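You operate a simulated robot arm through the tools that you are given. There is no shell and no other tool. Be economical: measure what you need, move in short steps, check, and stop when the job is done.

You are at the controls of a simulated robot arm. One attempt, no reset.

## Task
Take the folded rag from the top of the steel topped stand and leave it on the gasket card there.

Only the result counts: the job must be done as asked and must still hold three seconds after the hand-in. Knocking over, shifting, dropping, spilling or breaking anything else fails it.

## Robot
A 6-joint arm with a two-finger parallel gripper, fixed in place. Base frame: the origin is at the foot of the arm, x ahead of it, y to its left, z up; the work surface is at about z = 0.85. Units: m, degrees, N and s.
With the tool pointing down near the work surface it reaches from about 0.26 to 0.68 m from the base axis. Its first joint turns from -66.0 to 66.0 degrees. Payload 2.9 kg.
Tool frame: the origin (TCP) lies between the finger pads and is the grasp point; the fingertips stand 0.03 m ahead of it; z points along the fingers, y is the line along which they close. The gripper opens to 0.11 m. The fingers are 0.02 m wide and 0.01 m thick; the gripper's body (0.048 by 0.112 m) begins 0.055 m behind the TCP.
Orientation is told as [roll, pitch, yaw] about the base's x, y, z axes, in that order, counted from this pose: with the fingers straight down and closing along the base's y, the tool's x points along the base's -x, its y along +y and its z along -z.

## Interface
- The arm moves only by the tool send_rows. Its argument "motion" is a list that holds one entry, the list of rows, each a list of 7 numbers: the shift along the base's x, y, z in m, then the turn, a rotation vector about the base's x, y, z in degrees, then the finger opening in m, from 0 to 0.11. In form: [[[tx, ty, tz, ax, ay, az, grip], ...]]. A call has 1 to 20 rows; each row shifts and turns the commanded pose from where the row before left it. A row lasts 0.2 s, in which the tool goes at most 0.05 m and 8.6 degrees; a call with a longer step from one row to the next is refused whole, and so is a gripper value outside its range. A pose out of reach is approached as far as the arm can. The call stops where the force on the tool passes 40 N (or 10 N more than at its start, if that is more) or the arm is blocked; 0.2 s more then pass. Each finger travels about 0.108 m/s and halts on what it meets, pressing with about 41 N; the grip force reading is that of the motor and also rises with nothing between the fingers. The clock runs only during rows and for 0.2 s after the last one: add rows that do not move to give the fingers time. The reply holds the time, the measured pose of the TCP, the force on the tool along the base axes, the opening and the grip force, in the units named above and with some noise.
- Cameras (640 x 400 px; columns grow to the right, rows downward): "scene" is fixed at [0.0741, 0.4221, 1.3955]; the picture's right is [-0.77, -0.64, 0.00], its down [-0.28, 0.34, -0.90] and it looks along [0.57, -0.69, -0.44] (base axes); focal length 373 px, centre (320, 200). "wrist" rides on the gripper at [0.072, 0.017, -0.103] in the tool frame; the picture's right is [-0.23, 0.97, 0.00], its down [-0.76, -0.18, -0.62] and it looks along [-0.61, -0.14, 0.78] (tool axes); focal length 222 px, centre (320, 200). There is no depth. A picture from a camera that has moved, and an enlarged one, comes with that camera's place and axes in the base frame and with its lens. The place of the scene camera against the robot may be out by one fixed shift of up to 0.012 m in any direction.
- snapshot(camera): a new picture of that camera. The clock stands still meanwhile.
- zoom(camera, box): a new picture of the part [left, top, right, bottom] of that camera's present view, enlarged. The clock stands still meanwhile.
- job_done(): hands the job in; it is judged then, once.

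Work in short steps. Places have to be worked out from the pictures, the camera data and where the tool is seen: move nearer, look again, correct. Check each grasp and each placing, and mend what went wrong. You have 90 turns and 36 pictures in all, those below and enlarged ones among them. Open the gripper and draw the arm clear of the work before you hand the job in, unless the task says otherwise; then end with one line.

The tools are called after "Emit:" as name(argument=value, ...) on one line, values as JSON. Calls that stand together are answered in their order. send_rows: Moves the arm, as the interface text tells. Its arguments: {"type":"object","properties":{"motion":{"type":"array"}},"required":["motion"]} The other tools are called the same way: snapshot (camera) takes a picture; zoom (camera, box) takes an enlarged picture of a part of a camera's view; job_done () hands the job in.

At the start:

```text
time: 0.0
tcp_pos: [0.4893, -0.0544, 1.1132]
orientation: [0.0, 0.0, 0.0]
ft_force: [-1.0, -0.6, 0.3]
opening: 0.1101
grip_force: 0.0
```

scene: 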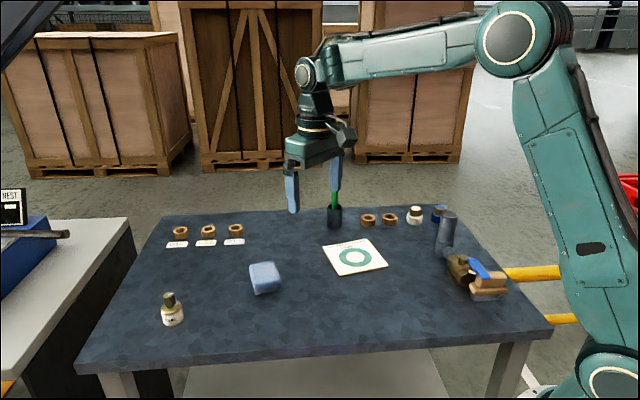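
wrist: 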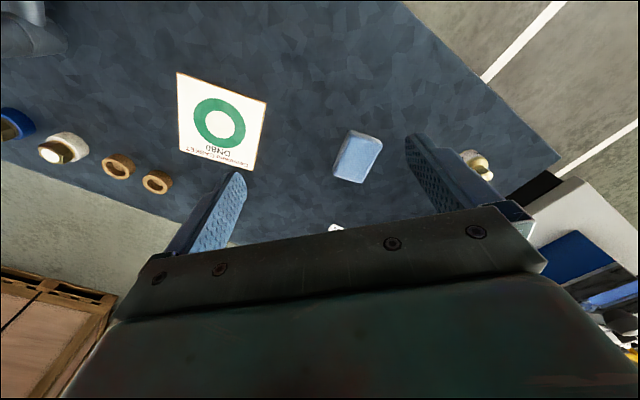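

The rag seems to be at about (0.605, -0.016) and the card at about (0.505, -0.23). I'll zoom in on both to get sizes and orientations.

Emit:
zoom(camera="scene", box=[220, 200, 420, 325])

Emit:
zoom(camera="wrist", box=[160, 50, 480, 250])

Emit:
zoom(camera="scene", box=[360, 180, 560, 305])

```text
3.20 times, centred on (320, 262) of scene
camera zoom: at [0.0741, 0.4221, 1.3955], right [-0.77, -0.64, 0.0], down [-0.28, 0.34, -0.9], along [0.57, -0.69, -0.44], focal length 1193 px, centre (320, 0)
```

zoom: 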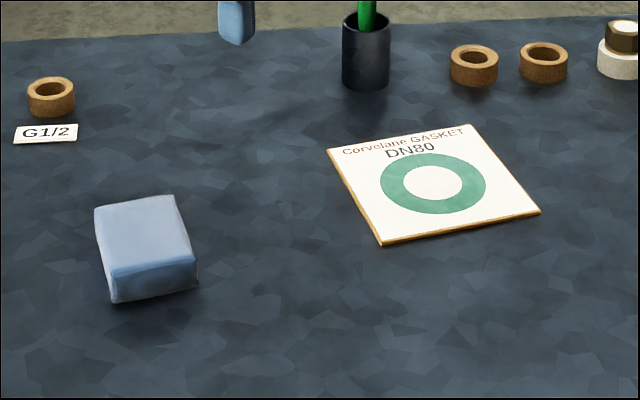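

```text
2.00 times, centred on (320, 150) of wrist
camera zoom: at [0.4172, -0.0362, 1.2166], right [0.23, 0.97, 0.0], down [0.76, -0.18, 0.62], along [0.61, -0.14, -0.78], focal length 444 px, centre (320, 300)
```

zoom: 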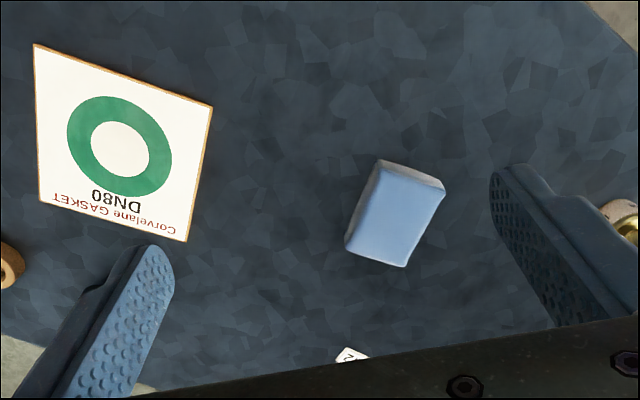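

```text
3.20 times, centred on (460, 242) of scene
camera zoom: at [0.0741, 0.4221, 1.3955], right [-0.77, -0.64, 0.0], down [-0.28, 0.34, -0.9], along [0.57, -0.69, -0.44], focal length 1193 px, centre (-128, 64)
```

zoom: 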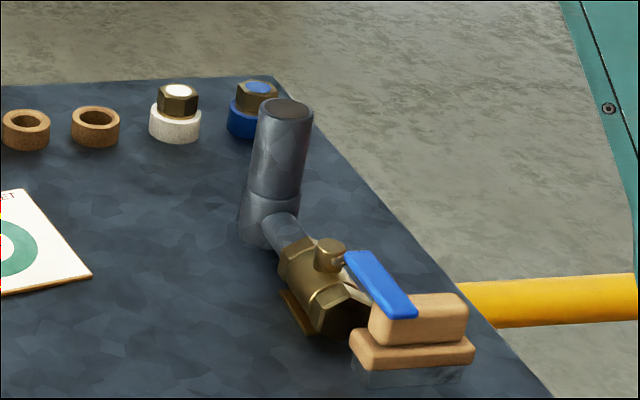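

Both the rag (about 0.058 x 0.074 m) and the card (about 0.13 m square, centre near (0.514, -0.228)) are turned -33° about z. I'll move above the rag with yaw -33° so the fingers close on its short side.

Emit:
send_rows(motion=[[[0.0246, 0.0077, -0.026, 0, 0, -6.6, 0.11], [0.0246, 0.0077, -0.026, 0, 0, -6.6, 0.11], [0.0246, 0.0077, -0.026, 0, 0, -6.6, 0.11], [0.0246, 0.0077, -0.026, 0, 0, -6.6, 0.11], [0.0246, 0.0077, -0.026, 0, 0, -6.6, 0.11], [0, 0, 0, 0, 0, 0, 0.11]]])

Emit:
snapshot(camera="wrist")

Emit:
zoom(camera="scene", box=[180, 180, 380, 305])

```text
time: 1.4
tcp_pos: [0.6141, -0.0153, 0.9827]
orientation: [0.0, 0.0, -33.2]
ft_force: [0.6, -0.1, -0.4]
opening: 0.1102
grip_force: 0.0
```

```text
30 pictures are left
camera wrist: at [0.5616, 0.0396, 1.0869], right [0.72, 0.69, 0.0], down [0.54, -0.56, 0.62], along [0.43, -0.45, -0.78], focal length 222 px, centre (320, 200)
```

wrist: 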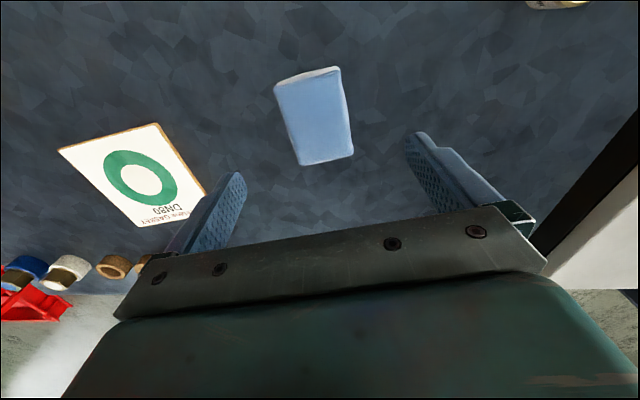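

```text
3.20 times, centred on (280, 242) of scene
camera zoom: at [0.0741, 0.4221, 1.3955], right [-0.77, -0.64, 0.0], down [-0.28, 0.34, -0.9], along [0.57, -0.69, -0.44], focal length 1193 px, centre (448, 64)
```

zoom: 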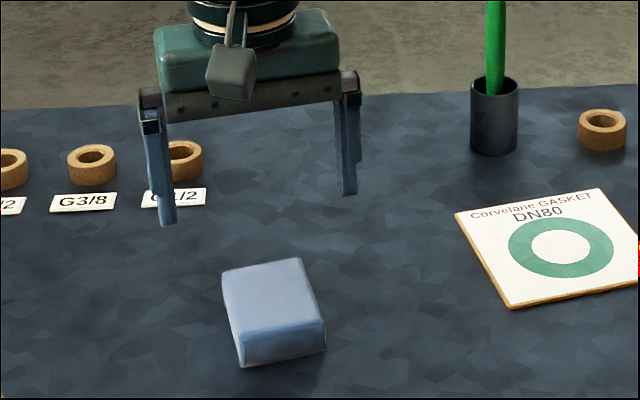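

The tool is centred and aligned over the rag (about (0.612, -0.016), -33°). I'll lower it to TCP z≈0.886, with the tips just above the table.

Emit:
send_rows(motion=[[[-0.001, 0, -0.03, 0, 0, 0, 0.11], [-0.001, 0, -0.03, 0, 0, 0, 0.11], [0, 0, -0.022, 0, 0, 0, 0.11], [0, 0, -0.0145, 0, 0, 0, 0.11], [0, 0, 0, 0, 0, 0, 0.11]]])

Emit:
zoom(camera="scene", box=[180, 180, 380, 305])

```text
time: 2.6
tcp_pos: [0.6095, -0.0147, 0.8852]
orientation: [0.0, -0.1, -33.0]
ft_force: [0.1, -1.0, -0.2]
opening: 0.1101
grip_force: 0.1
```

```text
3.20 times, centred on (280, 242) of scene
camera zoom: at [0.0741, 0.4221, 1.3955], right [-0.77, -0.64, 0.0], down [-0.28, 0.34, -0.9], along [0.57, -0.69, -0.44], focal length 1193 px, centre (448, 64)
```

zoom: 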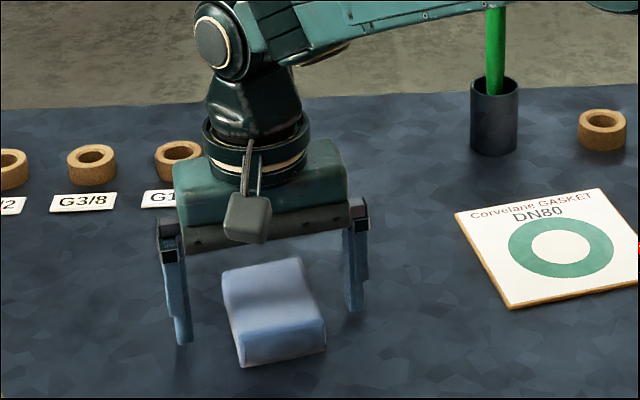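

The fingers straddle the rag with no contact, so I'll close them and check the grip.

Emit:
send_rows(motion=[[[0, 0, 0, 0, 0, 0, 0.08], [0, 0, 0, 0, 0, 0, 0.05], [0, 0, 0, 0, 0, 0, 0.03], [0, 0, 0, 0, 0, 0, 0.03], [0, 0, 0, 0, 0, 0, 0.03]]])

```text
time: 3.8
tcp_pos: [0.6099, -0.0154, 0.8856]
orientation: [0.0, 0.1, -32.9]
ft_force: [0.1, -0.4, -0.2]
opening: 0.0608
grip_force: 40.8
```

The fingers halted on the rag at 0.061 m. I'll lift and check.

Emit:
send_rows(motion=[[[0, 0, 0.01, 0, 0, 0, 0.03], [0, 0, 0.02, 0, 0, 0, 0.03], [0, 0, 0.03, 0, 0, 0, 0.03], [0, 0, 0.03, 0, 0, 0, 0.03], [0, 0, 0, 0, 0, 0, 0.03]]])

Emit:
snapshot(camera="scene")

Emit:
snapshot(camera="wrist")

```text
time: 5.0
tcp_pos: [0.6105, -0.0156, 0.9755]
orientation: [0.0, 0.0, -33.0]
ft_force: [-0.8, 0.0, 0.3]
opening: 0.0605
grip_force: 41.2
```

```text
27 pictures are left
```

scene: 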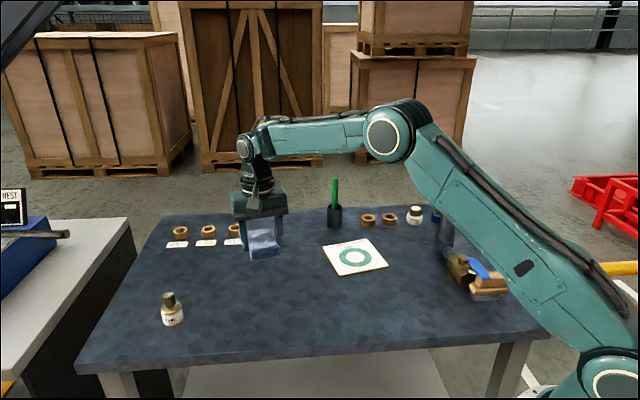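

```text
26 pictures are left
camera wrist: at [0.5589, 0.0385, 1.0799], right [0.72, 0.69, 0.0], down [0.54, -0.56, 0.62], along [0.43, -0.45, -0.78], focal length 222 px, centre (320, 200)
```

wrist: 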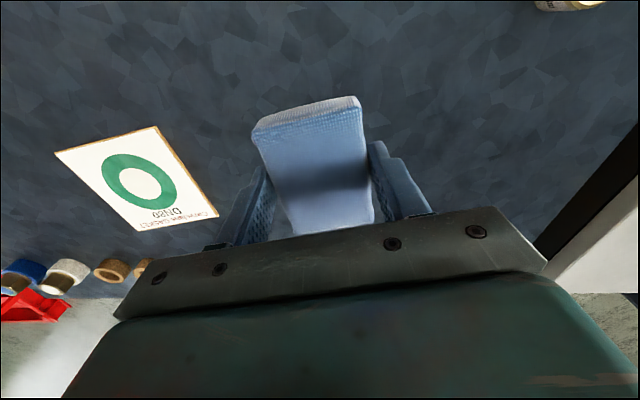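

The rag is held square in the fingers. The card centre recomputes to (0.5125, -0.229), so I'll carry the rag over at this height.

Emit:
send_rows(motion=[[[-0.014, -0.031, 0, 0, 0, 0, 0.03], [-0.014, -0.031, 0, 0, 0, 0, 0.03], [-0.014, -0.031, 0, 0, 0, 0, 0.03], [-0.014, -0.03, 0, 0, 0, 0, 0.03], [-0.014, -0.03, 0, 0, 0, 0, 0.03], [-0.015, -0.03, 0, 0, 0, 0, 0.03], [-0.015, -0.03, 0, 0, 0, 0, 0.03], [0, 0, 0, 0, 0, 0, 0.03], [0, 0, 0, 0, 0, 0, 0.03]]])

Emit:
snapshot(camera="wrist")

Emit:
zoom(camera="scene", box=[260, 180, 460, 305])

```text
time: 7.0
tcp_pos: [0.5102, -0.2285, 0.9749]
orientation: [0.1, -0.1, -33.0]
ft_force: [-0.3, -0.5, 0.7]
opening: 0.0606
grip_force: 41.0
```

```text
25 pictures are left
camera wrist: at [0.4587, -0.1739, 1.0794], right [0.72, 0.69, 0.0], down [0.54, -0.56, 0.62], along [0.43, -0.45, -0.78], focal length 222 px, centre (320, 200)
```

wrist: 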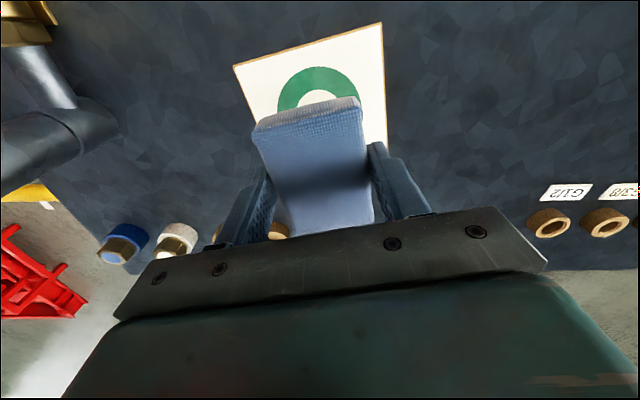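

```text
3.20 times, centred on (360, 242) of scene
camera zoom: at [0.0741, 0.422, 1.3955], right [-0.77, -0.64, 0.0], down [-0.28, 0.34, -0.9], along [0.57, -0.69, -0.44], focal length 1193 px, centre (192, 64)
```

zoom: 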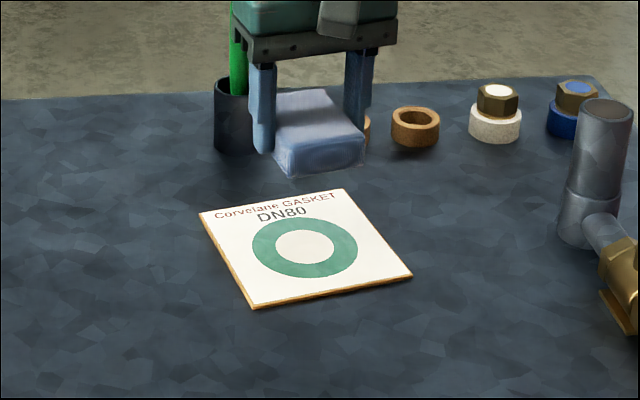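

It's centred over the card. I'll lower slowly to just above contact (TCP ≈0.893).

Emit:
send_rows(motion=[[[0, 0, -0.025, 0, 0, 0, 0.03], [0, 0, -0.025, 0, 0, 0, 0.03], [0, 0, -0.02, 0, 0, 0, 0.03], [0, 0, -0.012, 0, 0, 0, 0.03], [0, 0, 0, 0, 0, 0, 0.03], [0, 0, 0, 0, 0, 0, 0.03]]])

Emit:
zoom(camera="scene", box=[260, 180, 460, 305])

```text
time: 8.4
tcp_pos: [0.51, -0.2294, 0.8932]
orientation: [-0.1, 0.0, -33.0]
ft_force: [-0.6, 0.1, 0.0]
opening: 0.0608
grip_force: 41.1
```

```text
3.20 times, centred on (360, 242) of scene
camera zoom: at [0.0741, 0.4221, 1.3955], right [-0.77, -0.64, 0.0], down [-0.28, 0.34, -0.9], along [0.57, -0.69, -0.44], focal length 1193 px, centre (192, 64)
```

zoom: 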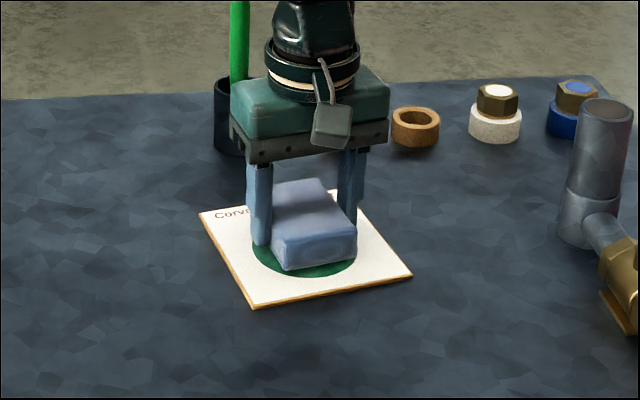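

No contact yet, and the rag is centred on the card. I'll step down by millimetres and watch the force.

Emit:
send_rows(motion=[[[0, 0, -0.001, 0, 0, 0, 0.03], [0, 0, -0.001, 0, 0, 0, 0.03], [0, 0, 0, 0, 0, 0, 0.03]]])

```text
time: 9.2
tcp_pos: [0.5103, -0.2289, 0.8917]
orientation: [-0.1, 0.0, -33.0]
ft_force: [-0.4, -0.4, -0.1]
opening: 0.0608
grip_force: 41.0
```

Still no contact, so I'll go down another 1.5 mm.

Emit:
send_rows(motion=[[[0, 0, -0.001, 0, 0, 0, 0.03], [0, 0, -0.0005, 0, 0, 0, 0.03], [0, 0, 0, 0, 0, 0, 0.03]]])

```text
time: 10.0
tcp_pos: [0.5103, -0.2281, 0.8901]
orientation: [0.0, 0.0, -33.0]
ft_force: [-0.2, 0.1, -0.6]
opening: 0.0609
grip_force: 41.1
```

No contact yet; 1 mm more.

Emit:
send_rows(motion=[[[0, 0, -0.0005, 0, 0, 0, 0.03], [0, 0, -0.0005, 0, 0, 0, 0.03], [0, 0, 0, 0, 0, 0, 0.03]]])

Emit:
zoom(camera="scene", box=[320, 225, 400, 275])

```text
time: 10.8
tcp_pos: [0.5103, -0.2279, 0.8916]
orientation: [0.0, 0.1, -33.0]
ft_force: [-2.4, -0.4, 4.9]
opening: 0.0609
grip_force: 41.6
```

```text
8.00 times, centred on (360, 250) of scene
camera zoom: at [0.074, 0.4221, 1.3955], right [-0.77, -0.64, 0.0], down [-0.28, 0.34, -0.9], along [0.57, -0.69, -0.44], focal length 2982 px, centre (0, -200)
```

zoom: 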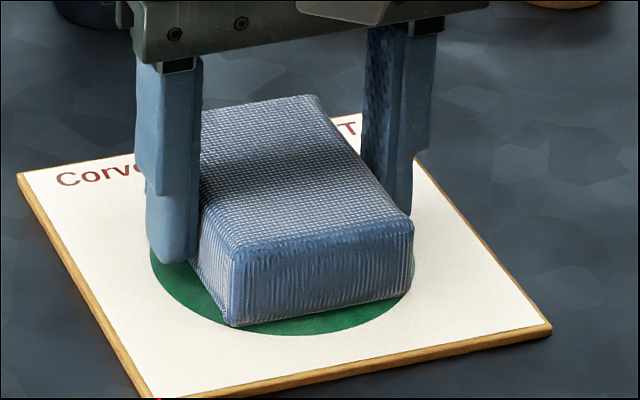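

There's light contact (5 N upward), so the rag rests on the card. I'll open the fingers partway, then rise straight up.

Emit:
send_rows(motion=[[[0, 0, 0, 0, 0, 0, 0.07], [0, 0, 0, 0, 0, 0, 0.09], [0, 0, 0, 0, 0, 0, 0.09], [0, 0, 0.01, 0, 0, 0, 0.09], [0, 0, 0.03, 0, 0, 0, 0.09], [0, 0, 0.04, 0, 0, 0, 0.09], [0, 0, 0.04, 0, 0, 0, 0.09], [0, 0, 0.04, 0, 0, 0, 0.1], [0, 0, 0, 0, 0, 0, 0.11]]])

Emit:
snapshot(camera="scene")

Emit:
snapshot(camera="wrist")

```text
time: 12.8
tcp_pos: [0.5107, -0.2277, 1.0509]
orientation: [0.0, -0.1, -33.0]
ft_force: [-0.2, -1.2, 1.0]
opening: 0.1101
grip_force: 0.2
```

```text
21 pictures are left
```

scene: 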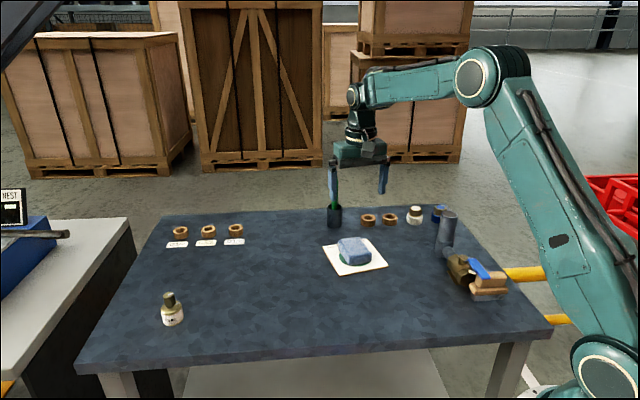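

```text
20 pictures are left
camera wrist: at [0.4587, -0.1736, 1.154], right [0.72, 0.69, 0.0], down [0.54, -0.56, 0.62], along [0.43, -0.45, -0.78], focal length 222 px, centre (320, 200)
```

wrist: 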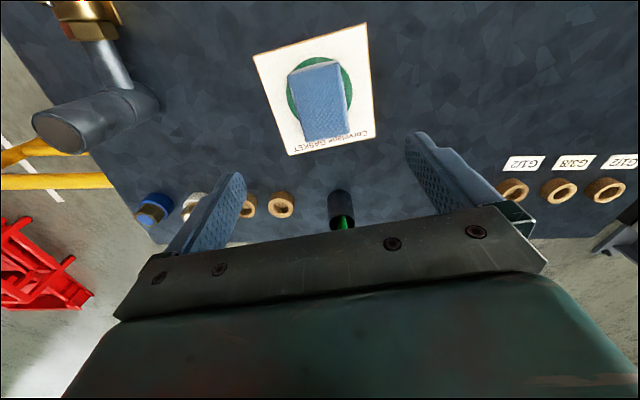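

The rag lies fully on the card, the card hasn't moved, and the arm is clear with the gripper open. I'm handing in.

Emit:
job_done()

```text
The job is handed in.
```

The folded rag is on the gasket card; nothing else looked disturbed in the last pictures, and the arm was clear with the gripper open when I handed in.
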